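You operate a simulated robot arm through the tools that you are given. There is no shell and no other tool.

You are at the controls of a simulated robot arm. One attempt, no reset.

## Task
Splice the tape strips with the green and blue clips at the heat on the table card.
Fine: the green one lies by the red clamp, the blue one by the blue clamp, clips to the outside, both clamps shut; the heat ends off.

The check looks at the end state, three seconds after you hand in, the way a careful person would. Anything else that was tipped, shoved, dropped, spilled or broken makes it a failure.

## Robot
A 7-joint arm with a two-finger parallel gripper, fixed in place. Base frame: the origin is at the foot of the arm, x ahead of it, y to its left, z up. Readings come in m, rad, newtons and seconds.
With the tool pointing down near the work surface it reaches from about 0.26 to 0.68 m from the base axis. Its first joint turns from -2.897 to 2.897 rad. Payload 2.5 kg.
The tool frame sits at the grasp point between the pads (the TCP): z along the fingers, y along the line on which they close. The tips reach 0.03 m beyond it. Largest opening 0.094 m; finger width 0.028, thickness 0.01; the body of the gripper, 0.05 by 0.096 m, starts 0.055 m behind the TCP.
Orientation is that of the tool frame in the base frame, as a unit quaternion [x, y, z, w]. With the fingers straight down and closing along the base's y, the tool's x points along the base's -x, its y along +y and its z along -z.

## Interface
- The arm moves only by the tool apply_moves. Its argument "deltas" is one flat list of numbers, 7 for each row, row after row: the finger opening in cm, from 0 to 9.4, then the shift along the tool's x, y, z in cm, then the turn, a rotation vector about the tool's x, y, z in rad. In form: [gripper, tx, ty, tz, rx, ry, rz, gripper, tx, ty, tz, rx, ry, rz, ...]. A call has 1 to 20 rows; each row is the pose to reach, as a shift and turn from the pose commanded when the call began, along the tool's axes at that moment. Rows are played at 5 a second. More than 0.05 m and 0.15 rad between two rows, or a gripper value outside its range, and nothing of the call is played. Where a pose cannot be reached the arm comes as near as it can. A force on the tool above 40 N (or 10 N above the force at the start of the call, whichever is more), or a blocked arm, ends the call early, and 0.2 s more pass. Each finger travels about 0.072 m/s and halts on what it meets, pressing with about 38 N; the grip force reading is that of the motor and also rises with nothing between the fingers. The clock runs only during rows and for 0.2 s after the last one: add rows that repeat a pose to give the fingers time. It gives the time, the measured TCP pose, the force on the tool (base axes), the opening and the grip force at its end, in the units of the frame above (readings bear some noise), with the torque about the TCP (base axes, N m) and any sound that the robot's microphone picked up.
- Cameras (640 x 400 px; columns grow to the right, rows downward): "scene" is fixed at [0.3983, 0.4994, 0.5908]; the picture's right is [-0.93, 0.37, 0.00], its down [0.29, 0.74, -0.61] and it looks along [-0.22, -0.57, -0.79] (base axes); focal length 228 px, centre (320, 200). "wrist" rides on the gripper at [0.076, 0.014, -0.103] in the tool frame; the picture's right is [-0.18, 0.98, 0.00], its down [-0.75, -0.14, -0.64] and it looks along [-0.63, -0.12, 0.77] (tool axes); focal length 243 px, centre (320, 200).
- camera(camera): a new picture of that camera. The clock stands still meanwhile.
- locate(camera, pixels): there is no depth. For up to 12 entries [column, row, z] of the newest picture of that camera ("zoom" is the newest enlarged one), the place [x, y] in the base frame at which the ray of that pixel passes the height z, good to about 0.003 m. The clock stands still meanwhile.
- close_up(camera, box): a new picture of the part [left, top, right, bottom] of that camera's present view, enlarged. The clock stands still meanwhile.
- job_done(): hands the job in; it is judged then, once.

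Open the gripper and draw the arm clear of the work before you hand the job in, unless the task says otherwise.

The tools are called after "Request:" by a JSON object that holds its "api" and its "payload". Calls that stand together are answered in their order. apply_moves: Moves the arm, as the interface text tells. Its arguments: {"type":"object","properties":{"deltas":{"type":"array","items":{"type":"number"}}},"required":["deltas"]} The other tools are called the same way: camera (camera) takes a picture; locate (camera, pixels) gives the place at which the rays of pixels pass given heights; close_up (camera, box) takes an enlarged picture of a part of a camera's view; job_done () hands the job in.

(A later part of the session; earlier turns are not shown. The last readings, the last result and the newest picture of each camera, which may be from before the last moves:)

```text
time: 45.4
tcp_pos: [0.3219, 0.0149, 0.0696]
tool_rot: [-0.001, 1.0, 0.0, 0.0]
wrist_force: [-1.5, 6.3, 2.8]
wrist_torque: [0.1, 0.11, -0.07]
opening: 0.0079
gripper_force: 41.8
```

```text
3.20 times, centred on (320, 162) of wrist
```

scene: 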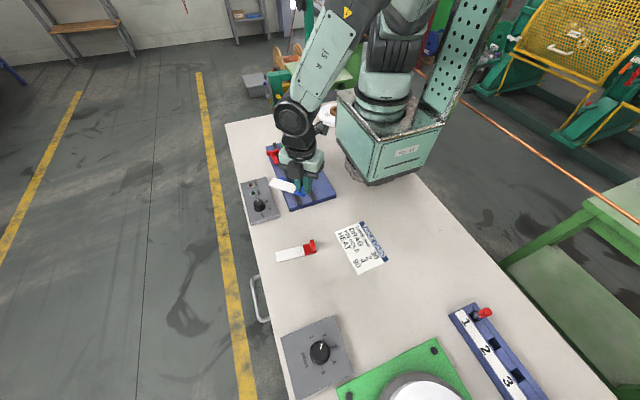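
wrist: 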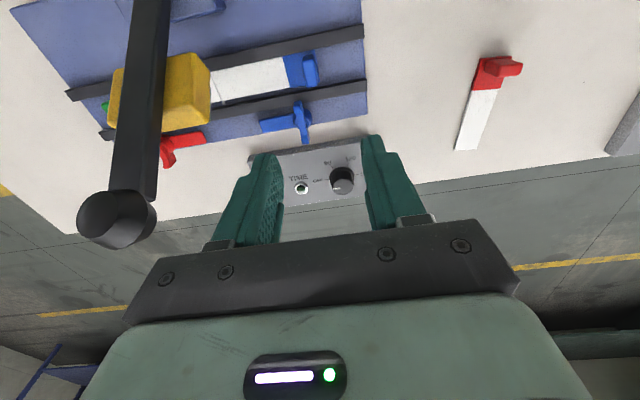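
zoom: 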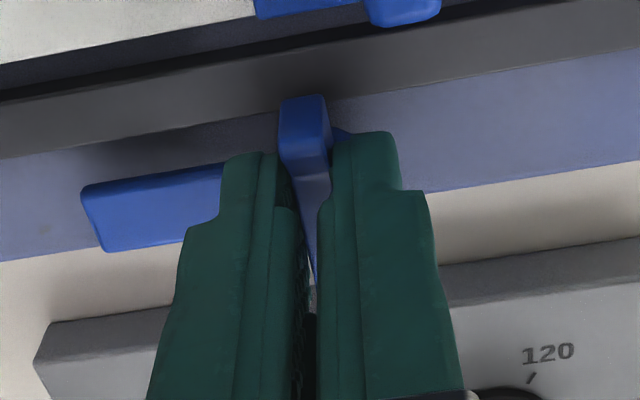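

Lateral load is now small (+6 N). I start turning the blue clamp (ψ toward −90°): first 0.4 rad, watching forces.

Request:
{"api": "apply_moves", "payload": {"deltas": [0, 0, 0.03, 0, 0, 0, 0.1, 0, 0, 0.04, 0, 0, 0, 0.2, 0, 0, 0.04, 0, 0, 0, 0.3, 0, 0, 0.04, 0, 0, 0, 0.4, 0, 0, 0.04, 0, 0, 0, 0.4]}}

Request:
{"api": "close_up", "payload": {"camera": "wrist", "box": [180, 60, 420, 225]}}

```text
time: 46.6
tcp_pos: [0.3218, 0.0158, 0.0691]
tool_rot: [0.197, 0.98, 0.001, 0.0]
wrist_force: [-4.3, 26.4, 23.2]
wrist_torque: [0.06, -0.53, 0.07]
opening: 0.0079
gripper_force: 41.8
```

```text
2.42 times, centred on (300, 142) of wrist
```

zoom: 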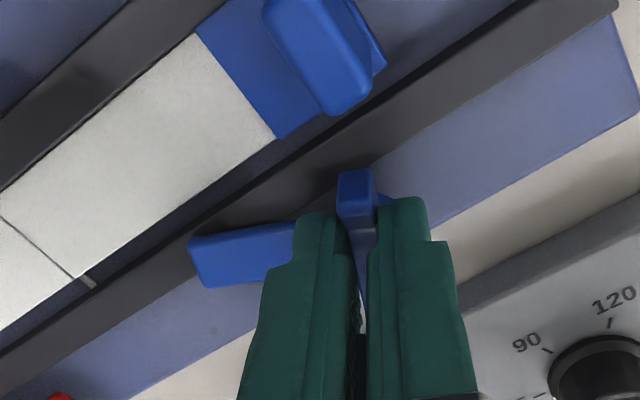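

The clamp follows; force (y +26, z +23 N) suggests the pivot is ≈3 mm further +x and slight upward push. I shift +1.2 mm in y and 0.7 mm up to relieve and read again.

Request:
{"api": "apply_moves", "payload": {"deltas": [0, 0.047, 0.11, -0.07, 0, 0, 0, 0, 0.047, 0.11, -0.07, 0, 0, 0, 0, 0.047, 0.11, -0.07, 0, 0, 0]}}

```text
time: 47.4
tcp_pos: [0.3225, 0.0165, 0.0686]
tool_rot: [0.198, 0.98, 0.0, 0.0]
wrist_force: [6.5, 15.2, -2.5]
wrist_torque: [0.76, 0.98, 0.05]
opening: 0.0075
gripper_force: 41.5
```

I check whether the splicer base has stayed put, using the same scene zoom as before.

Request:
{"api": "close_up", "payload": {"camera": "scene", "box": [285, 180, 325, 215]}}

Request:
{"api": "close_up", "payload": {"camera": "scene", "box": [255, 130, 335, 210]}}

```text
11.43 times, centred on (305, 198) of scene
```

zoom: 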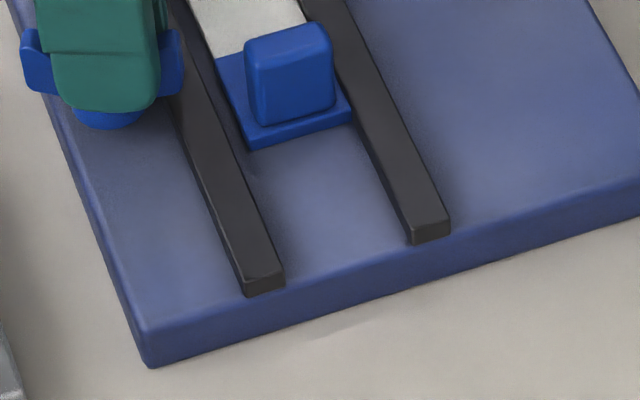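

```text
5.00 times, centred on (295, 170) of scene
```

zoom: 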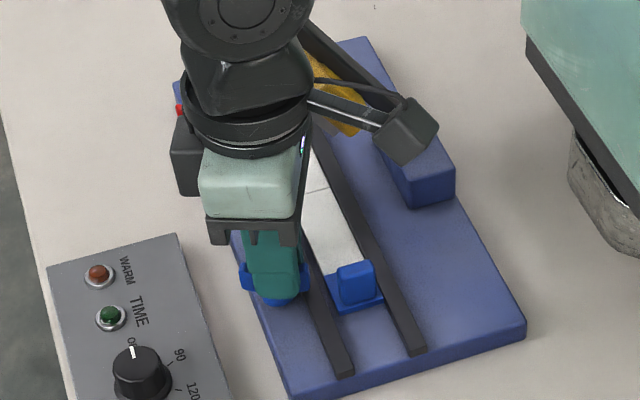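

The base has not moved and the clamp is turning with the gripper. I continue by another 0.4 rad with the compensating shift.

Request:
{"api": "apply_moves", "payload": {"deltas": [0, 0, 0.08, 0, 0, 0, 0, 0, 0.005, 0.12, 0, 0, 0, 0.1, 0, 0.01, 0.16, 0, 0, 0, 0.2, 0, 0.015, 0.2, 0, 0, 0, 0.3, 0, 0.018, 0.23, 0, 0, 0, 0.4, 0, 0.018, 0.23, 0, 0, 0, 0.4]}}

Request:
{"api": "close_up", "payload": {"camera": "wrist", "box": [140, 40, 420, 225]}}

Request:
{"api": "close_up", "payload": {"camera": "scene", "box": [265, 160, 325, 210]}}

```text
time: 48.8
tcp_pos: [0.3224, 0.018, 0.0697]
tool_rot: [0.391, 0.92, -0.002, 0.0]
wrist_force: [8.7, -17.9, -10.3]
wrist_torque: [0.6, 0.57, -0.07]
opening: 0.0078
gripper_force: 41.5
```

```text
2.16 times, centred on (280, 132) of wrist
```

zoom: 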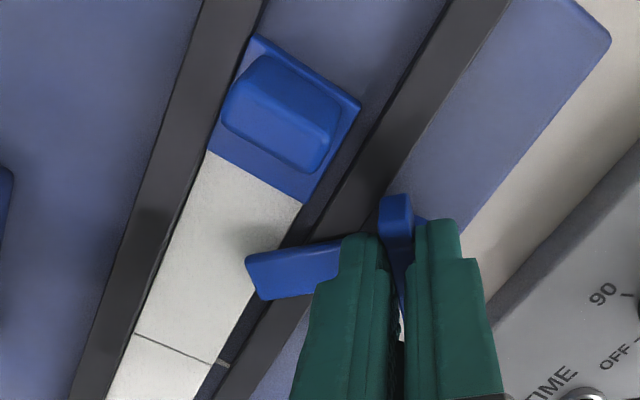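

```text
8.00 times, centred on (295, 185) of scene
```

zoom: 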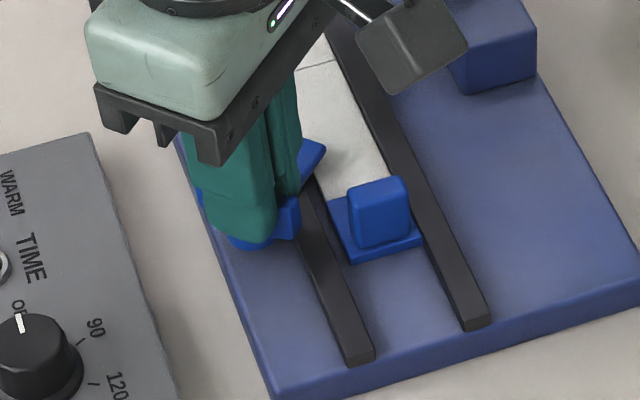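

Turned ≈46°. Force now (8.7,−17.9) so I relax by (+0.9,−1.9 mm) and continue another 0.4 rad.

Request:
{"api": "apply_moves", "payload": {"deltas": [0, -0.1, -0.034, 0, 0, 0, 0, 0, -0.2, -0.068, 0, 0, 0, 0, 0, -0.215, -0.04, 0, 0, 0, 0.1, 0, -0.23, -0.01, 0, 0, 0, 0.2, 0, -0.245, 0.015, 0, 0, 0, 0.3, 0, -0.258, 0.042, 0, 0, 0, 0.4, 0, -0.258, 0.042, 0, 0, 0, 0.4]}}

Request:
{"api": "close_up", "payload": {"camera": "wrist", "box": [140, 40, 420, 225]}}

Request:
{"api": "close_up", "payload": {"camera": "scene", "box": [265, 160, 325, 210]}}

```text
time: 50.4
tcp_pos: [0.3241, 0.0186, 0.0685]
tool_rot: [0.564, 0.826, -0.001, -0.003]
wrist_force: [-6.6, 11.5, -33.2]
wrist_torque: [-0.13, -0.28, -0.04]
opening: 0.0078
gripper_force: 41.7
```

```text
2.16 times, centred on (280, 132) of wrist
```

zoom: 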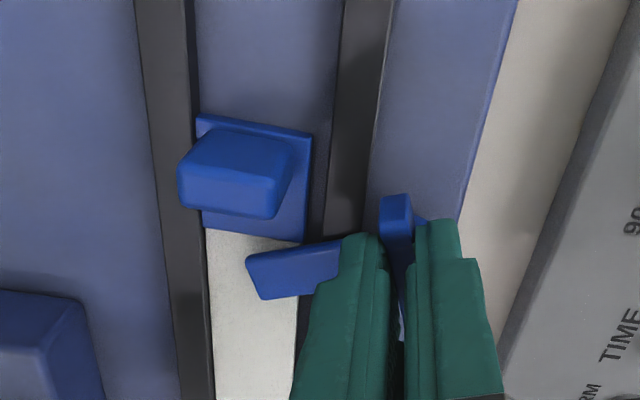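

```text
8.00 times, centred on (295, 185) of scene
```

zoom: 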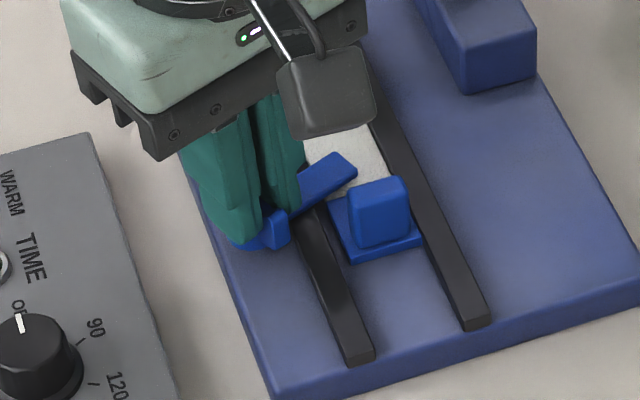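

Turned ≈69°, arm sweeping over the tape. I lower 0.8 mm (z force −33 N), relieve laterally, and finish the last 0.37 rad.

Request:
{"api": "apply_moves", "payload": {"deltas": [0, 0.06, -0.005, 0.04, 0, 0, 0, 0, 0.11, -0.01, 0.08, 0, 0, 0, 0, 0.105, 0.02, 0.08, 0, 0, 0.1, 0, 0.1, 0.05, 0.08, 0, 0, 0.2, 0, 0.09, 0.09, 0.08, 0, 0, 0.3, 0, 0.081, 0.114, 0.08, 0, 0, 0.371, 0, 0.081, 0.114, 0.08, 0, 0, 0.371]}}

Request:
{"api": "close_up", "payload": {"camera": "wrist", "box": [140, 40, 420, 225]}}

Request:
{"api": "close_up", "payload": {"camera": "scene", "box": [265, 160, 325, 210]}}

```text
time: 52.0
tcp_pos: [0.3252, 0.0185, 0.0688]
tool_rot: [0.707, 0.707, -0.001, 0.0]
wrist_force: [-24.0, 2.7, 26.1]
wrist_torque: [0.07, 0.29, 0.0]
opening: 0.0081
gripper_force: 41.7
```

```text
2.16 times, centred on (280, 132) of wrist
```

zoom: 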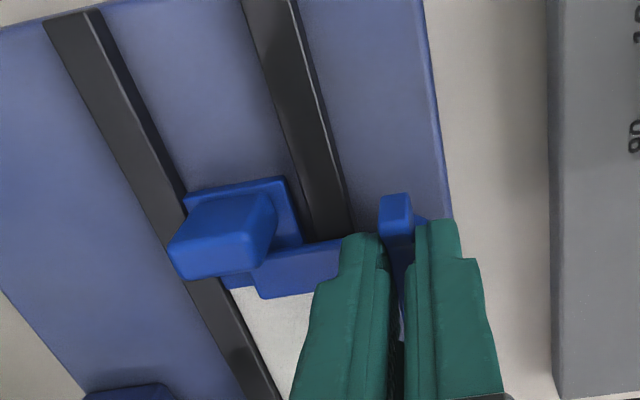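

```text
8.00 times, centred on (295, 185) of scene
```

zoom: 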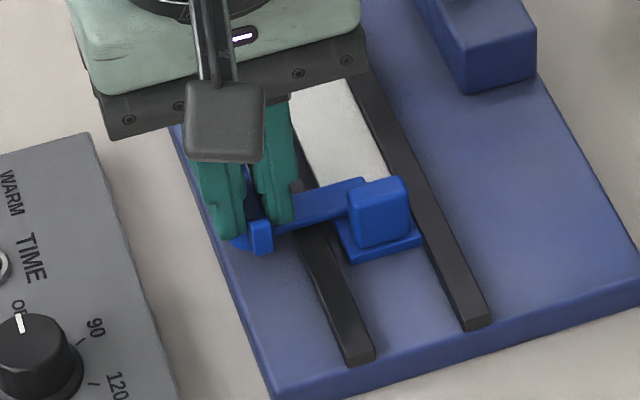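

The blue clamp arm now lies across the channel over the clip. I open to 2.2 cm and lift straight up.

Request:
{"api": "apply_moves", "payload": {"deltas": [1.4, 0, 0, 0, 0, 0, 0, 2.2, 0, 0, 0, 0, 0, 0, 2.2, 0, 0, 0, 0, 0, 0, 2.2, 0, 0, -2, 0, 0, 0, 2.2, 0, 0, -5, 0, 0, 0, 2.2, 0, 0, -9, 0, 0, 0, 2.2, 0, 0, -13, 0, 0, 0, 2.2, 0, 0, -13, 0, 0, 0]}}

Request:
{"api": "close_up", "payload": {"camera": "scene", "box": [265, 140, 325, 210]}}

Request:
{"api": "camera", "payload": {"camera": "wrist"}}

```text
time: 53.8
tcp_pos: [0.3271, 0.0186, 0.1997]
tool_rot: [0.707, 0.707, 0.0, -0.001]
wrist_force: [0.0, 0.3, -0.5]
wrist_torque: [0.01, 0.0, 0.01]
opening: 0.0219
gripper_force: 0.0
```

```text
5.71 times, centred on (295, 175) of scene
```

zoom: 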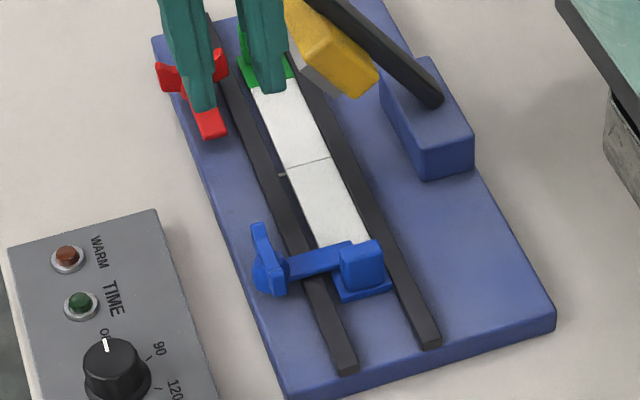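

```text
taken
```

wrist: 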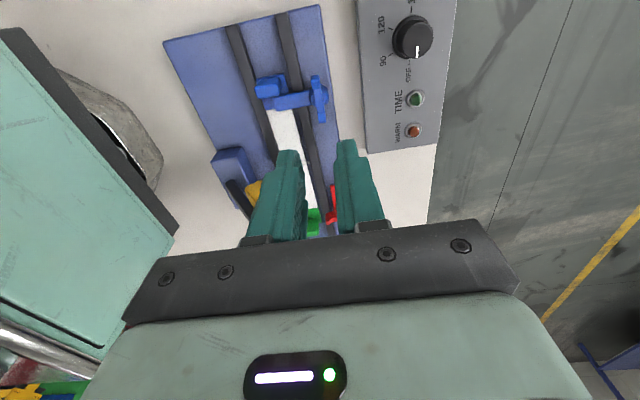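

Blue clamp is shut, strips unchanged. I rise to z≈0.30 and travel over the lever to above the red clamp (0.3258,-0.155), turning back to yaw 0.

Request:
{"api": "apply_moves", "payload": {"deltas": [3, 0, 0, -3.5, 0, 0, 0, 4, 0, 0, -7, 0, 0, 0, 4, 0, 0, -10.5, 0, 0, 0, 4, -1.57, 0, -10.5, 0, 0, -0.1428, 4, -3.15, 0, -10.5, 0, 0, -0.2856, 4, -4.72, 0, -10.5, 0, 0, -0.4284, 4, -6.29, 0, -10.5, 0, 0, -0.5712, 4, -7.87, 0, -10.5, 0, 0, -0.714, 4, -9.44, 0, -10.5, 0, 0, -0.8568, 4, -11.0, 0, -10.5, 0, 0, -0.9996, 4, -12.58, 0, -10.5, 0, 0, -1.1424, 4, -14.16, 0, -10.5, 0, 0, -1.2852, 4, -15.73, 0, -10.5, 0, 0, -1.428, 4, -17.3, 0, -10.5, 0, 0, -1.571, 4, -17.3, 0, -10.5, 0, 0, -1.571]}}

Request:
{"api": "camera", "payload": {"camera": "wrist"}}

Request:
{"api": "camera", "payload": {"camera": "scene"}}

```text
time: 57.0
tcp_pos: [0.3266, -0.1537, 0.3043]
tool_rot: [0.0, 1.0, 0.0, 0.0]
wrist_force: [-0.4, 0.3, -0.8]
wrist_torque: [0.01, -0.03, 0.0]
opening: 0.04
gripper_force: 0.0
```

```text
taken
```

wrist: 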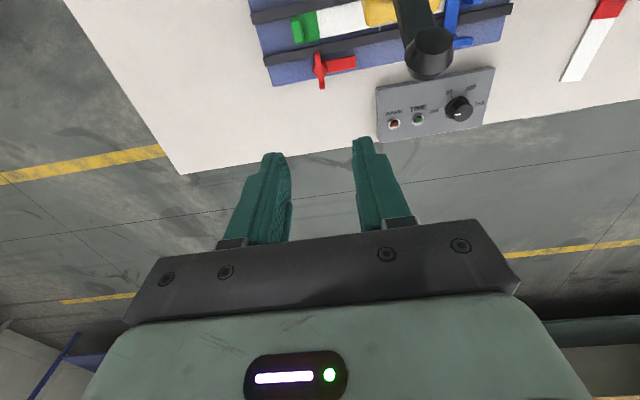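

```text
taken
```

scene: 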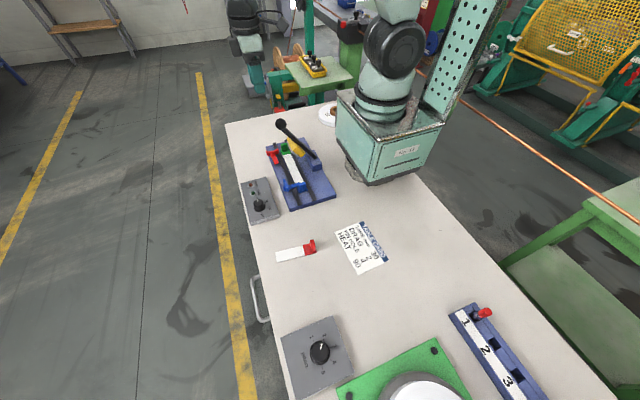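

Over the red clamp. I descend to z≈0.115 and check alignment with its hub and clearance to the lever.

Request:
{"api": "apply_moves", "payload": {"deltas": [4, 0, 0, 4.5, 0, 0, 0, 4, 0, 0, 9, 0, 0, 0, 4, 0, 0, 13.5, 0, 0, 0, 4, 0, 0, 17, 0, 0, 0, 4, 0, 0, 18.9, 0, 0, 0, 4, 0, 0, 18.9, 0, 0, 0]}}

Request:
{"api": "close_up", "payload": {"camera": "wrist", "box": [220, 80, 420, 205]}}

Request:
{"api": "close_up", "payload": {"camera": "scene", "box": [240, 60, 340, 200]}}

```text
time: 58.4
tcp_pos: [0.326, -0.1535, 0.1152]
tool_rot: [0.0, 1.0, 0.0, 0.0]
wrist_force: [-0.5, -0.3, 0.5]
wrist_torque: [-0.02, 0.0, 0.0]
opening: 0.04
gripper_force: 0.0
```

```text
3.20 times, centred on (320, 142) of wrist
```

zoom: 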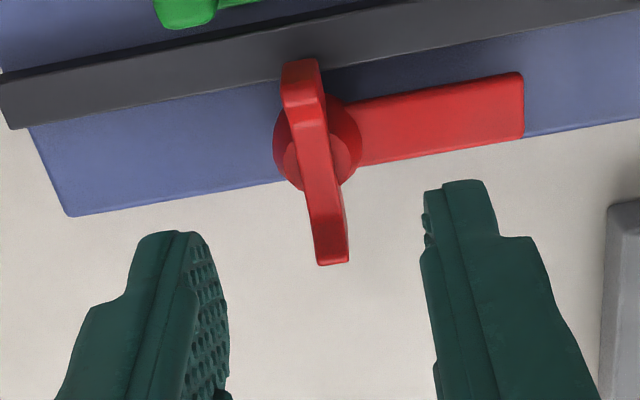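

```text
2.86 times, centred on (290, 130) of scene
```

zoom: 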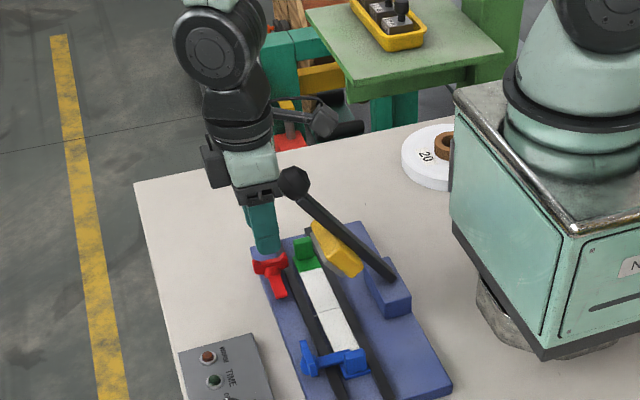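

Comparing with the blue clamp's view at the same height, the red pivot is ≈4 mm to −y of my TCP, i.e. ≈(0.3262,-0.159). I correct and lower to z≈0.09.

Request:
{"api": "apply_moves", "payload": {"deltas": [4, -0.04, -0.4, 1.2, 0, 0, 0, 4, -0.04, -0.4, 2.5, 0, 0, 0, 4, -0.04, -0.4, 2.5, 0, 0, 0]}}

Request:
{"api": "close_up", "payload": {"camera": "wrist", "box": [220, 80, 420, 205]}}

Request:
{"api": "close_up", "payload": {"camera": "scene", "box": [250, 90, 330, 180]}}

```text
time: 59.2
tcp_pos: [0.3258, -0.1586, 0.0882]
tool_rot: [-0.001, 1.0, 0.0, -0.001]
wrist_force: [0.5, 0.8, 0.2]
wrist_torque: [0.03, -0.05, 0.0]
opening: 0.0399
gripper_force: 0.1
```

```text
3.20 times, centred on (320, 142) of wrist
```

zoom: 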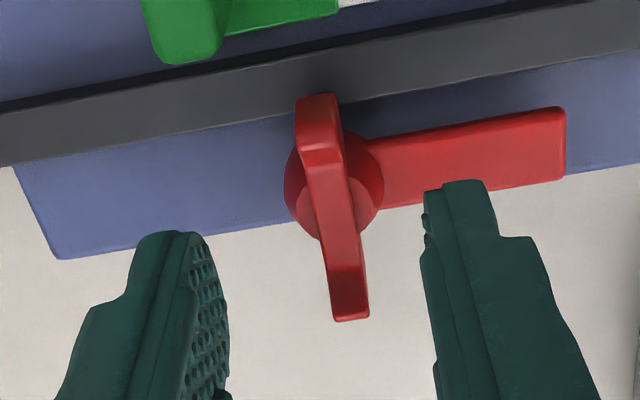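

```text
4.44 times, centred on (290, 135) of scene
```

zoom: 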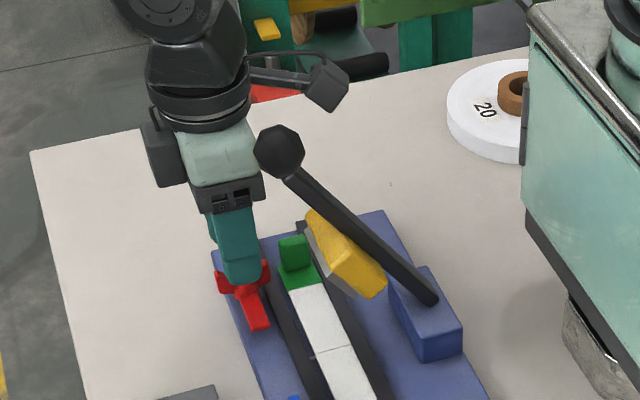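

Estimates converge on a pivot ≈(0.3267,-0.158). I shift +1.2 mm y, +0.5 mm x and descend to the gripping height z≈0.069.

Request:
{"api": "apply_moves", "payload": {"deltas": [4, -0.05, 0.12, 0.7, 0, 0, 0, 4, -0.05, 0.12, 1.5, 0, 0, 0, 4, -0.05, 0.12, 2.1, 0, 0, 0, 4, -0.05, 0.12, 2.1, 0, 0, 0]}}

Request:
{"api": "close_up", "payload": {"camera": "wrist", "box": [220, 100, 420, 225]}}

```text
time: 60.2
tcp_pos: [0.3262, -0.1578, 0.0678]
tool_rot: [0.0, 1.0, 0.0, 0.0]
wrist_force: [0.5, -0.8, -0.3]
wrist_torque: [0.02, -0.01, 0.0]
opening: 0.04
gripper_force: 0.2
```

```text
3.20 times, centred on (320, 162) of wrist
```

zoom: 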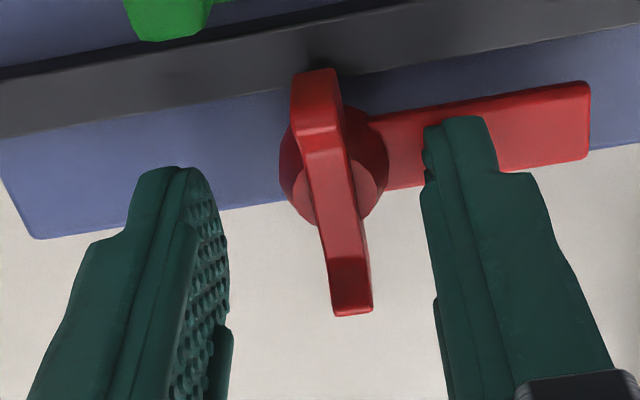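

Wing sits ≈+2 mm in y of the finger centre (zoom 335 vs 326); I shift +2 mm and close.

Request:
{"api": "apply_moves", "payload": {"deltas": [4, 0, 0.1, 0, 0, 0, 0, 4, 0, 0.2, 0, 0, 0, 0, 2, 0, 0.2, 0, 0, 0, 0, 0, 0, 0.2, 0, 0, 0, 0, 0, 0, 0.2, 0, 0, 0, 0, 0, 0, 0.2, 0, 0, 0, 0]}}

Request:
{"api": "close_up", "payload": {"camera": "wrist", "box": [220, 100, 420, 225]}}

```text
time: 61.6
tcp_pos: [0.3271, -0.1541, 0.0683]
tool_rot: [-0.001, 1.0, 0.0, 0.0]
wrist_force: [0.3, 14.1, 2.4]
wrist_torque: [0.15, -0.19, -0.04]
opening: 0.0078
gripper_force: 42.0
```

```text
3.20 times, centred on (320, 162) of wrist
```

zoom: 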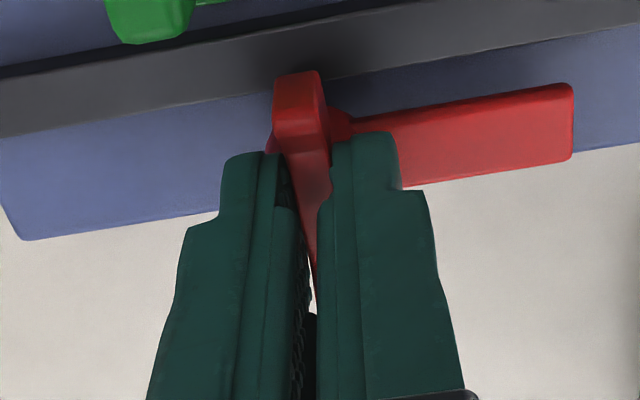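

+14 N in y means the pivot is ≈1.4 mm further +y; I reopen slightly, shift +1.4 mm and re-close.

Request:
{"api": "apply_moves", "payload": {"deltas": [2, 0, 0, 0, 0, 0, 0, 2, 0, 0.14, 0, 0, 0, 0, 2, 0, 0.14, 0, 0, 0, 0, 1, 0, 0.14, 0, 0, 0, 0, 0, 0, 0.14, 0, 0, 0, 0, 0, 0, 0.14, 0, 0, 0, 0]}}

Request:
{"api": "close_up", "payload": {"camera": "scene", "box": [250, 90, 330, 180]}}

```text
time: 63.0
tcp_pos: [0.3263, -0.1552, 0.07]
tool_rot: [-0.001, 1.0, 0.0, 0.0]
wrist_force: [0.3, -5.5, -2.6]
wrist_torque: [-0.06, -0.16, 0.03]
opening: 0.0079
gripper_force: 41.7
```

```text
4.44 times, centred on (290, 135) of scene
```

zoom: 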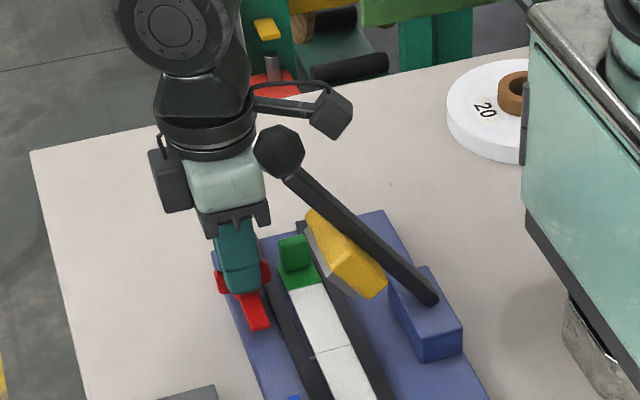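

Lateral load now −5 N. I start turning the red clamp (ψ toward +90°): first 0.4 rad.

Request:
{"api": "apply_moves", "payload": {"deltas": [0, 0, 0, 0, 0, 0, -0.1, 0, 0, 0, 0, 0, 0, -0.2, 0, 0, 0, 0, 0, 0, -0.3, 0, 0, 0, 0, 0, 0, -0.4, 0, 0, 0, 0, 0, 0, -0.4]}}

Request:
{"api": "close_up", "payload": {"camera": "scene", "box": [250, 90, 330, 180]}}

```text
time: 64.2
tcp_pos: [0.3259, -0.1543, 0.0681]
tool_rot: [-0.199, 0.98, 0.001, 0.0]
wrist_force: [-6.9, -5.8, -4.9]
wrist_torque: [0.16, -0.68, 0.02]
opening: 0.0078
gripper_force: 41.6
```

```text
4.44 times, centred on (290, 135) of scene
```

zoom: 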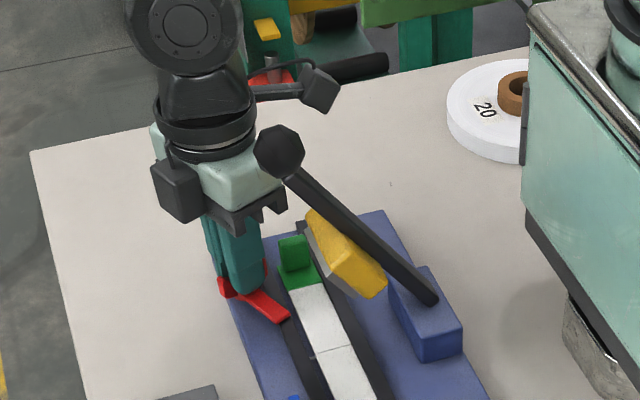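

Forces stay small (<10 N) and the red arm swings with it. I continue another 0.6 rad.

Request:
{"api": "apply_moves", "payload": {"deltas": [0, 0, 0, 0, 0, 0, -0.12, 0, 0, 0, 0, 0, 0, -0.24, 0, 0, 0, 0, 0, 0, -0.36, 0, 0, 0, 0, 0, 0, -0.48, 0, 0, 0, 0, 0, 0, -0.6, 0, 0, 0, 0, 0, 0, -0.6]}}

Request:
{"api": "close_up", "payload": {"camera": "scene", "box": [250, 90, 330, 180]}}

Request:
{"api": "camera", "payload": {"camera": "wrist"}}

```text
time: 65.6
tcp_pos: [0.3269, -0.1535, 0.0682]
tool_rot: [-0.48, 0.877, 0.0, -0.001]
wrist_force: [-9.9, 3.7, -18.6]
wrist_torque: [-0.82, 0.43, 0.01]
opening: 0.0082
gripper_force: 42.1
```

```text
4.44 times, centred on (290, 135) of scene
```

zoom: 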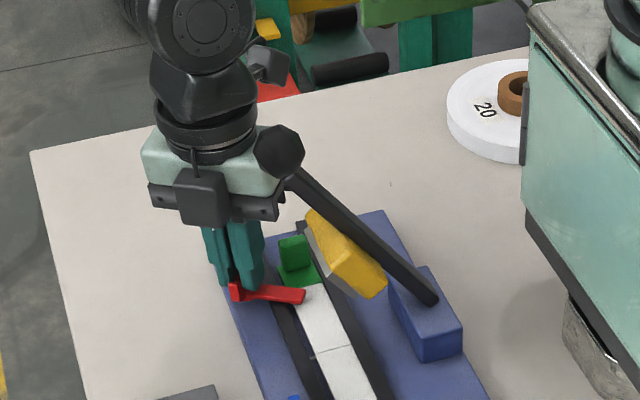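

```text
taken
```

wrist: 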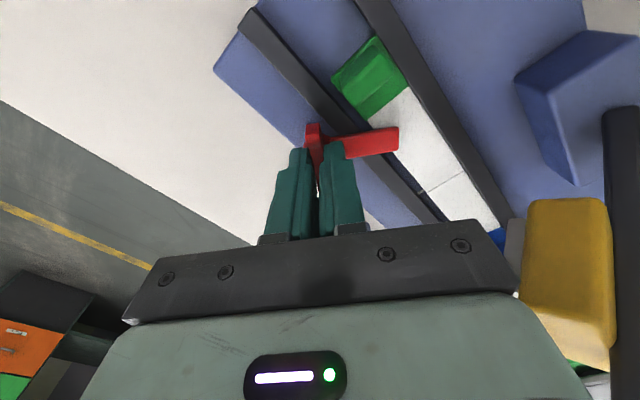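

57° turned. I relieve slightly (−0.8 mm x, −0.4 mm z) and finish the remaining 0.571 rad.

Request:
{"api": "apply_moves", "payload": {"deltas": [0, 0.043, 0.067, 0.04, 0, 0, -0.1, 0, 0.043, 0.067, 0.04, 0, 0, -0.2, 0, 0.043, 0.067, 0.04, 0, 0, -0.3, 0, 0.043, 0.067, 0.04, 0, 0, -0.4, 0, 0.043, 0.067, 0.04, 0, 0, -0.5, 0, 0.043, 0.067, 0.04, 0, 0, -0.571, 0, 0.043, 0.067, 0.04, 0, 0, -0.571]}}

Request:
{"api": "close_up", "payload": {"camera": "scene", "box": [255, 110, 325, 180]}}

Request:
{"api": "camera", "payload": {"camera": "wrist"}}

```text
time: 67.2
tcp_pos: [0.3254, -0.1534, 0.0676]
tool_rot: [0.708, -0.707, -0.001, 0.001]
wrist_force: [-1.2, 0.4, 5.9]
wrist_torque: [0.25, -0.17, -0.03]
opening: 0.0076
gripper_force: 42.0
stopped in row 7: the force on the tool passed its limit at 41 N (the readings are from after the stop); the commanded pose is now the measured one
```

```text
5.71 times, centred on (290, 145) of scene
```

zoom: 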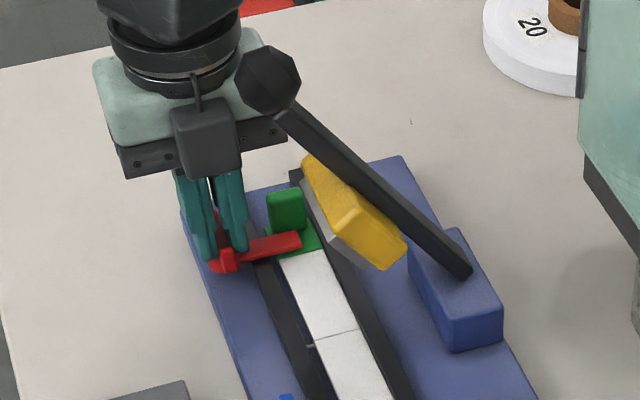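

```text
taken
```

wrist: 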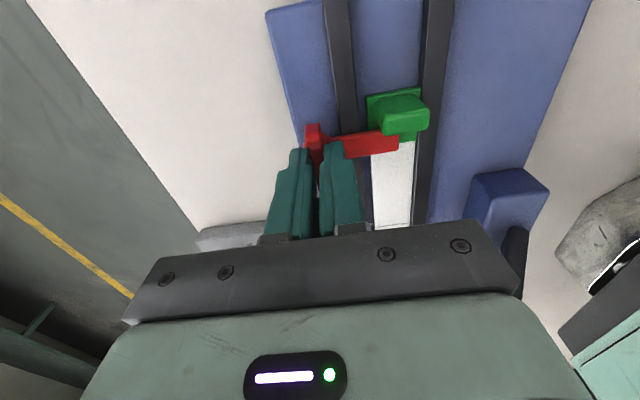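

Red arm lies across the channel too (stop reached at the end of the turn). I open and lift straight up, then compare both clamps.

Request:
{"api": "apply_moves", "payload": {"deltas": [1.4, 0, 0, 0, 0, 0, 0, 2.2, 0, 0, 0, 0, 0, 0, 2.2, 0, 0, 0, 0, 0, 0, 2.2, 0, 0, -2, 0, 0, 0, 2.2, 0, 0, -5, 0, 0, 0, 2.2, 0, 0, -9, 0, 0, 0, 2.2, 0, 0, -13.5, 0, 0, 0, 2.2, 0, 0, -18, 0, 0, 0, 2.2, 0, 0, -22.5, 0, 0, 0, 2.2, 0, 0, -22.5, 0, 0, 0]}}

Request:
{"api": "close_up", "payload": {"camera": "scene", "box": [265, 130, 325, 205]}}

Request:
{"api": "camera", "payload": {"camera": "wrist"}}

```text
time: 69.3
tcp_pos: [0.3248, -0.1513, 0.2946]
tool_rot: [0.708, -0.706, -0.001, 0.001]
wrist_force: [0.6, -0.2, -0.6]
wrist_torque: [-0.03, 0.02, 0.01]
opening: 0.022
gripper_force: 0.1
```

```text
5.33 times, centred on (295, 168) of scene
```

zoom: 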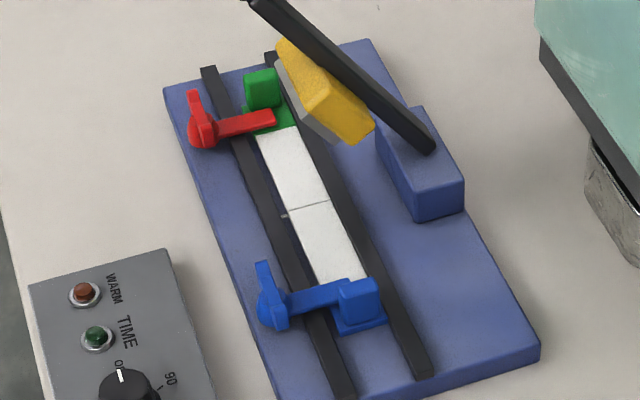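

```text
taken
```

wrist: 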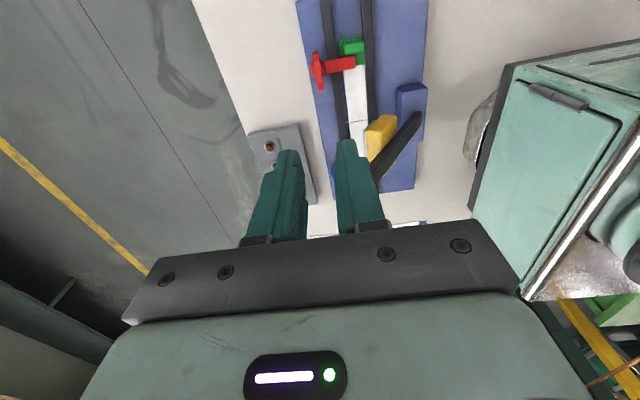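

Both clamps are across the channel; I zoom in to verify the joint, clips, and clamp angles.

Request:
{"api": "close_up", "payload": {"camera": "scene", "box": [278, 140, 318, 200]}}

Request:
{"api": "close_up", "payload": {"camera": "scene", "box": [280, 150, 305, 180]}}

Request:
{"api": "close_up", "payload": {"camera": "wrist", "box": [290, 20, 440, 150]}}

```text
6.67 times, centred on (298, 170) of scene
```

zoom: 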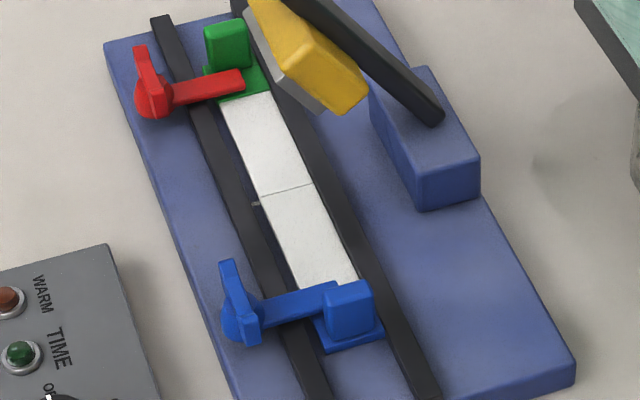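

```text
13.33 times, centred on (292, 165) of scene
```

zoom: 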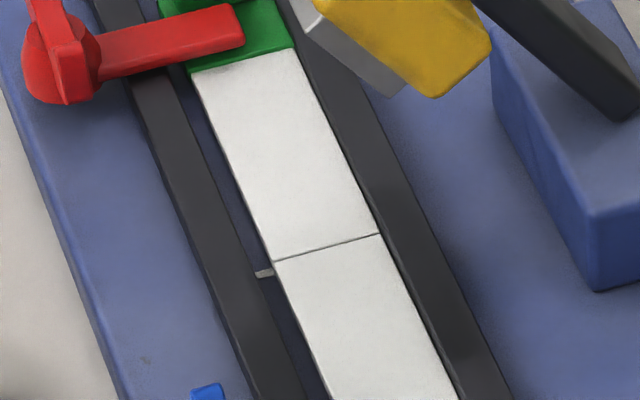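

```text
3.08 times, centred on (365, 85) of wrist
```

zoom: 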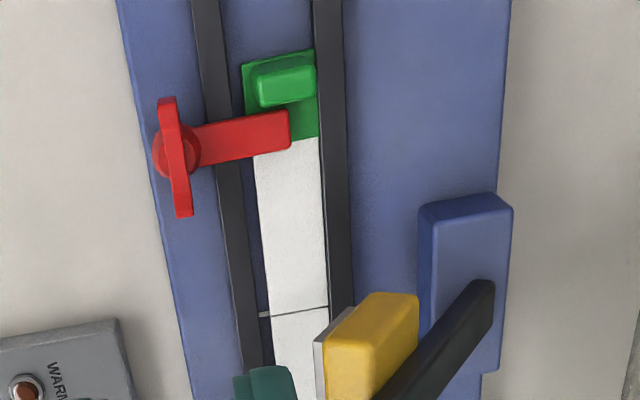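

The joint is tight and at the line. I check the blue clamp's angle more closely.

Request:
{"api": "close_up", "payload": {"camera": "scene", "box": [280, 175, 320, 205]}}

Request:
{"api": "close_up", "payload": {"camera": "scene", "box": [265, 135, 305, 165]}}

```text
13.33 times, centred on (300, 190) of scene
```

zoom: 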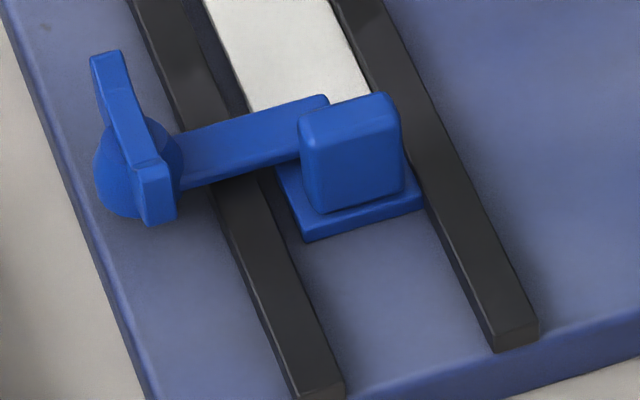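

```text
13.33 times, centred on (285, 150) of scene
```

zoom: 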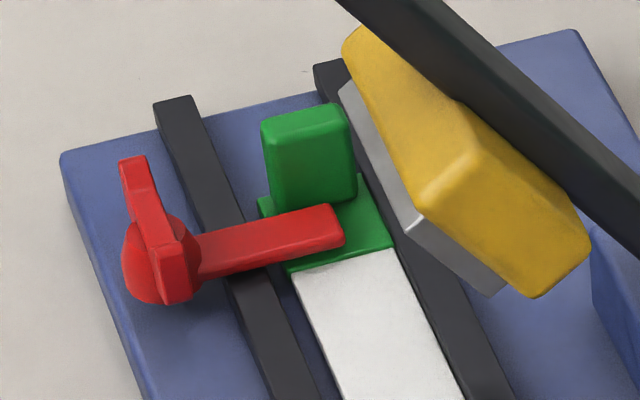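

Both clamps are essentially perpendicular over the clips. Next the heat dial: I move to a view position ≈(0.40,0.05,0.24) at yaw 0.

Request:
{"api": "apply_moves", "payload": {"deltas": [3, -1.85, -0.68, 0, 0, 0, 0.1428, 4, -3.69, -1.36, 0, 0, 0, 0.2856, 5, -5.54, -2.05, 0, 0, 0, 0.4284, 5, -7.38, -2.73, 0, 0, 0, 0.5712, 5, -9.23, -3.41, 0, 0, 0, 0.714, 5, -11.07, -4.09, 0, 0, 0, 0.8568, 5, -12.92, -4.77, 0, 0, 0, 0.9996, 5, -14.76, -5.46, 0, 0, 0, 1.1424, 5, -16.6, -6.14, 1.7, 0, 0, 1.2852, 5, -18.45, -6.82, 3.4, 0, 0, 1.428, 5, -20.3, -7.5, 5, 0, 0, 1.571, 5, -20.3, -7.5, 5, 0, 0, 1.571]}}

Request:
{"api": "close_up", "payload": {"camera": "wrist", "box": [230, 40, 410, 150]}}

Request:
{"api": "camera", "payload": {"camera": "scene"}}

```text
time: 72.0
tcp_pos: [0.4008, 0.0496, 0.2431]
tool_rot: [0.0, 1.0, 0.0, 0.0]
wrist_force: [0.1, -0.3, -0.8]
wrist_torque: [0.04, 0.0, -0.01]
opening: 0.05
gripper_force: 0.0
```

```text
3.56 times, centred on (320, 95) of wrist
```

zoom: 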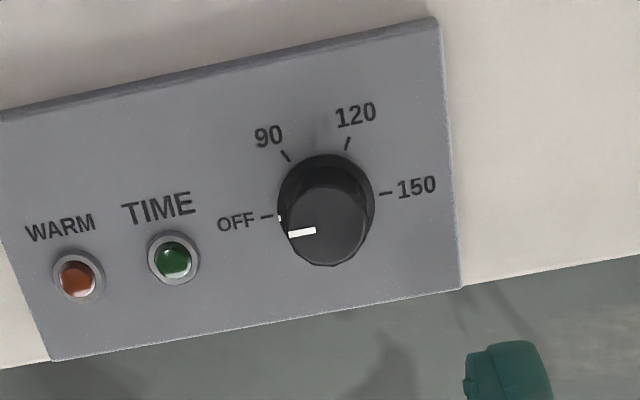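

```text
taken
```

scene: 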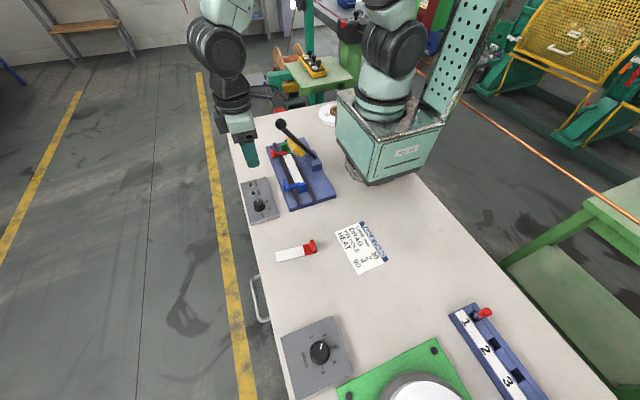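

Dial centre ≈(0.4214,0.0472), knob top z≈0.044. I move above it to z≈0.10 and re-check.

Request:
{"api": "apply_moves", "payload": {"deltas": [5, -1, -0.1, 4, 0, 0, 0, 5, -2.08, -0.22, 8, 0, 0, 0, 5, -2.08, -0.22, 12, 0, 0, 0, 5, -2.08, -0.22, 14.3, 0, 0, 0, 5, -2.08, -0.22, 14.3, 0, 0, 0]}}

Request:
{"api": "close_up", "payload": {"camera": "wrist", "box": [220, 80, 420, 205]}}

Request:
{"api": "close_up", "payload": {"camera": "scene", "box": [220, 150, 300, 230]}}

```text
time: 73.2
tcp_pos: [0.4217, 0.0468, 0.1008]
tool_rot: [0.0, 1.0, 0.001, -0.001]
wrist_force: [0.4, -0.4, 0.6]
wrist_torque: [0.03, -0.01, 0.02]
opening: 0.05
gripper_force: 0.0
```

```text
3.20 times, centred on (320, 142) of wrist
```

zoom: 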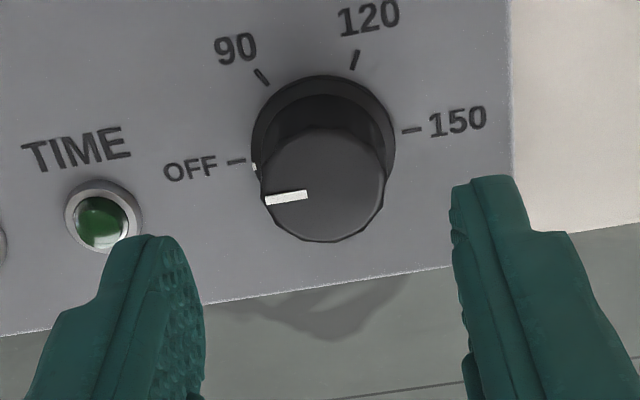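

```text
5.00 times, centred on (260, 190) of scene
```

zoom: 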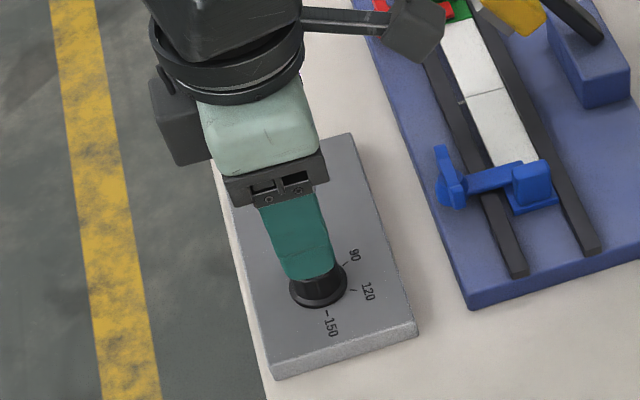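

The knob top (zoom 323,185) is where expected given the view offsets. I descend to z≈0.059 and close on the knob.

Request:
{"api": "apply_moves", "payload": {"deltas": [5, 0, 0, 1.5, 0, 0, 0, 5, 0, 0, 3, 0, 0, 0, 5, 0, 0, 4.06, 0, 0, 0, 5, 0, 0, 4.06, 0, 0, 0, 3.5, 0, 0, 4.06, 0, 0, 0, 1.5, 0, 0, 4.06, 0, 0, 0, 0, 0, 0, 4.06, 0, 0, 0, 0, 0, 0, 4.06, 0, 0, 0]}}

Request:
{"api": "close_up", "payload": {"camera": "wrist", "box": [200, 80, 420, 225]}}

```text
time: 75.0
tcp_pos: [0.4209, 0.0484, 0.0605]
tool_rot: [0.0, 1.0, 0.001, -0.001]
wrist_force: [2.0, 11.0, -5.9]
wrist_torque: [0.33, -0.13, 0.01]
opening: 0.0287
gripper_force: 45.0
```

```text
2.76 times, centred on (310, 152) of wrist
```

zoom: 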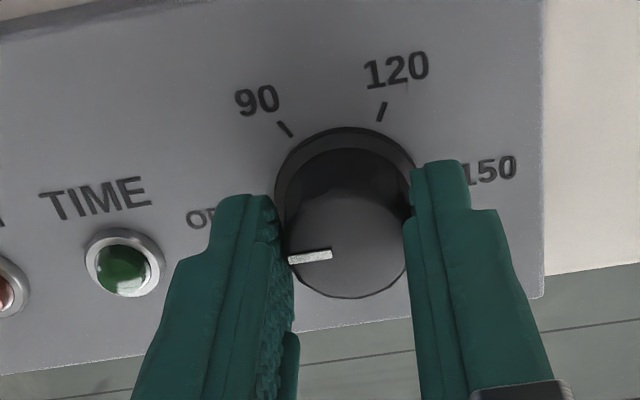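

Knob gripped (28.7 mm). OFF→90 is 60° clockwise as seen from above; I turn rz +1.047 rad.

Request:
{"api": "apply_moves", "payload": {"deltas": [0, 0, 0.03, 0, 0, 0, 0.131, 0, 0, 0.06, 0, 0, 0, 0.262, 0, 0, 0.06, 0, 0, 0, 0.393, 0, 0, 0.06, 0, 0, 0, 0.524, 0, 0, 0.06, 0, 0, 0, 0.655, 0, 0, 0.06, 0, 0, 0, 0.785, 0, 0, 0.06, 0, 0, 0, 0.916, 0, 0, 0.06, 0, 0, 0, 1.047, 0, 0, 0.06, 0, 0, 0, 1.047]}}

Request:
{"api": "close_up", "payload": {"camera": "wrist", "box": [200, 40, 440, 225]}}

Request:
{"api": "close_up", "payload": {"camera": "scene", "box": [230, 165, 290, 225]}}

```text
time: 77.0
tcp_pos: [0.4215, 0.0495, 0.06]
tool_rot: [0.499, 0.867, 0.0, -0.001]
wrist_force: [8.9, 24.4, 6.8]
wrist_torque: [0.86, -0.22, -0.02]
opening: 0.0286
gripper_force: 44.8
```

```text
2.16 times, centred on (320, 132) of wrist
```

zoom: 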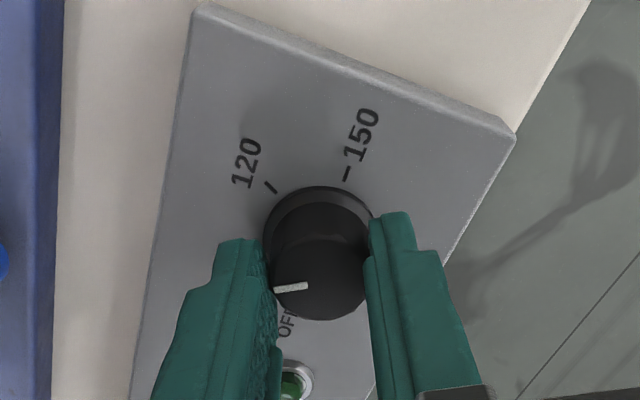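

```text
6.67 times, centred on (260, 195) of scene
```

zoom: 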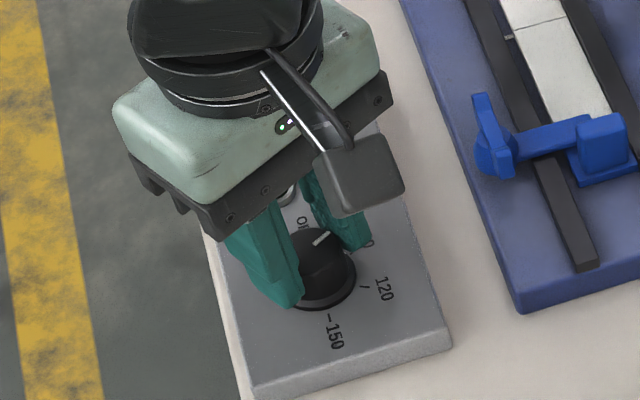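

The pointer turned with the gripper. I open and lift 8 cm to read the pointer and lamps.

Request:
{"api": "apply_moves", "payload": {"deltas": [3.5, 0, 0, 0, 0, 0, 0, 5, 0, 0, 0, 0, 0, 0, 5, 0, 0, 0, 0, 0, 0, 5, 0, 0, -3, 0, 0, 0, 5, 0, 0, -7, 0, 0, 0, 5, 0, 0, -10, 0, 0, 0, 5, 0, 0, -10, 0, 0, 0]}}

Request:
{"api": "camera", "payload": {"camera": "wrist"}}

Request:
{"api": "close_up", "payload": {"camera": "wrist", "box": [220, 40, 440, 190]}}

Request:
{"api": "close_up", "payload": {"camera": "scene", "box": [230, 165, 290, 225]}}

```text
time: 78.5
tcp_pos: [0.4222, 0.0456, 0.1614]
tool_rot: [0.499, 0.867, -0.001, -0.001]
wrist_force: [0.0, 0.2, -0.3]
wrist_torque: [0.01, -0.01, 0.01]
opening: 0.0501
gripper_force: 0.1
```

```text
taken
```

wrist: 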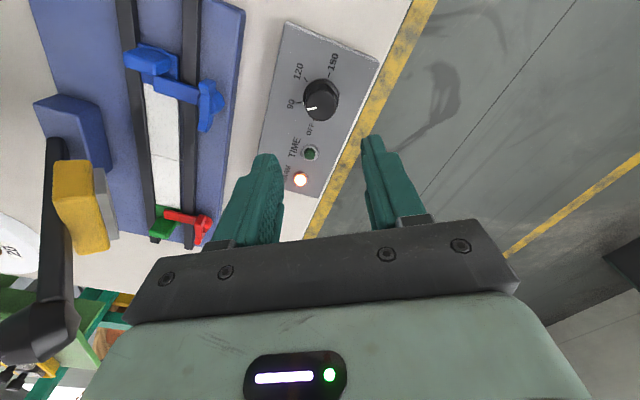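

```text
2.67 times, centred on (330, 115) of wrist
```

zoom: 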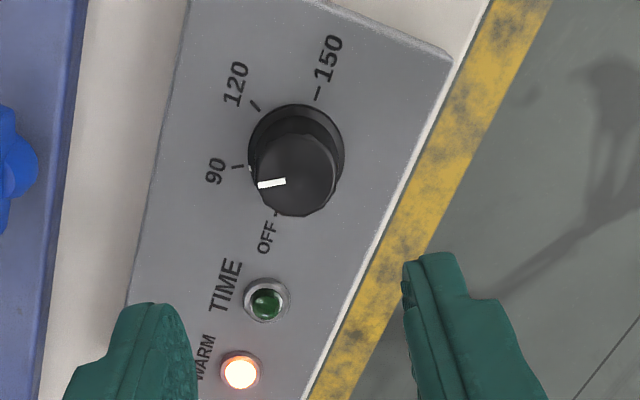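

```text
6.67 times, centred on (260, 195) of scene
```

zoom: 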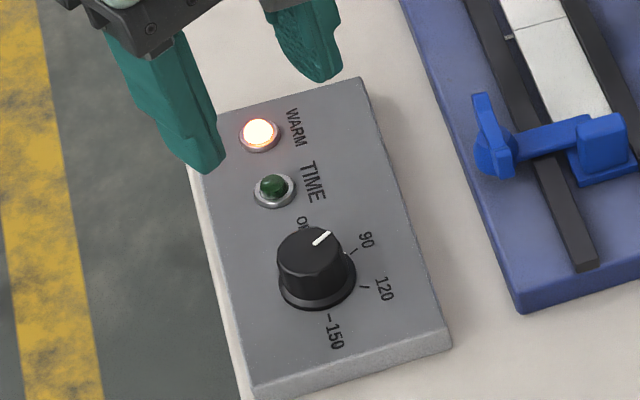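

Dial points at 90 and the WARM lamp is lit. While it heats I rise to z≈0.33 and go over the lever knob (≈(0.298,-0.068,0.21)) at yaw 0 to measure it.

Request:
{"api": "apply_moves", "payload": {"deltas": [6, 0, 0, -4.3, 0, 0, 0, 6, 0, 0, -8.6, 0, 0, 0, 6, 0, 0, -12.9, 0, 0, 0, 6, 0, 0, -17.1, 0, 0, 0, 6, -0.5, -2.04, -17.1, 0, 0, -0.131, 6, -1, -4.07, -17.1, 0, 0, -0.262, 6, -1.5, -6.11, -17.1, 0, 0, -0.393, 6, -2, -8.14, -17.1, 0, 0, -0.524, 6, -2.5, -10.18, -17.1, 0, 0, -0.654, 6, -3, -12.21, -17.1, 0, 0, -0.785, 6, -3.5, -14.25, -17.1, 0, 0, -0.916, 6, -4, -16.28, -17.1, 0, 0, -1.047, 6, -4, -16.28, -17.1, 0, 0, -1.047]}}

Request:
{"api": "camera", "payload": {"camera": "wrist"}}

Request:
{"api": "camera", "payload": {"camera": "scene"}}

```text
time: 81.3
tcp_pos: [0.3002, -0.0688, 0.3304]
tool_rot: [-0.002, 1.0, 0.0, -0.001]
wrist_force: [0.2, 0.1, -0.1]
wrist_torque: [0.03, -0.05, -0.01]
opening: 0.0599
gripper_force: 0.1
```

```text
taken
```

wrist: 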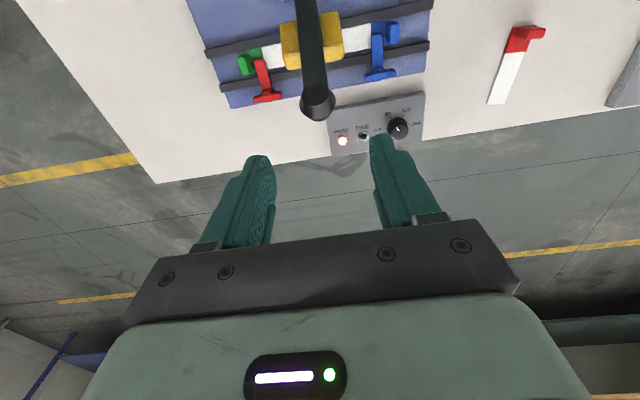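

```text
taken
```

scene: 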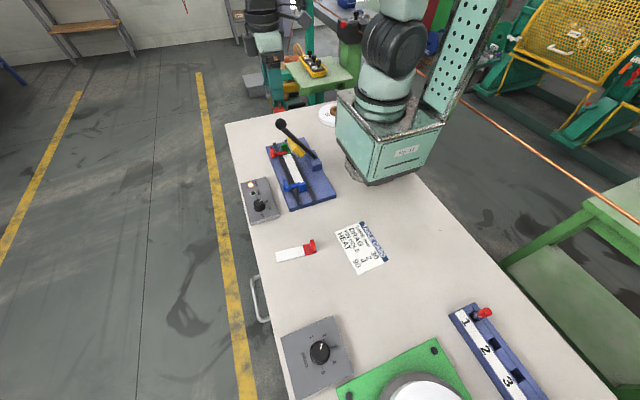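

WARM lamp still lit (wrist px 343,140). I zoom on the lever in both views to triangulate its knob and pivot.

Request:
{"api": "close_up", "payload": {"camera": "wrist", "box": [240, 0, 400, 130]}}

Request:
{"api": "close_up", "payload": {"camera": "scene", "box": [265, 110, 335, 190]}}

```text
3.08 times, centred on (320, 65) of wrist
```

zoom: 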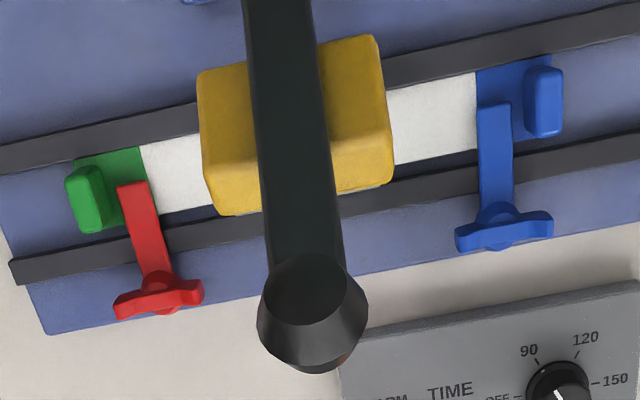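

```text
5.00 times, centred on (300, 150) of scene
```

zoom: 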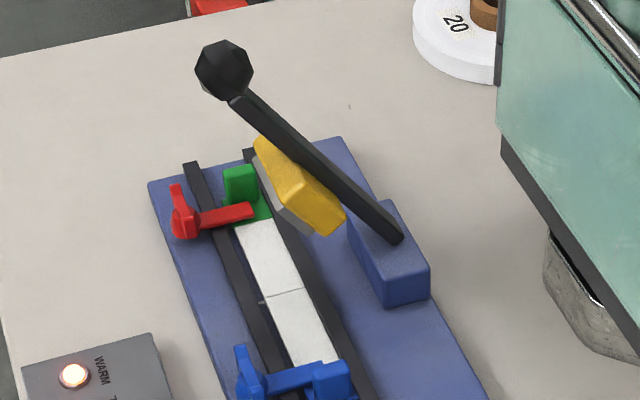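

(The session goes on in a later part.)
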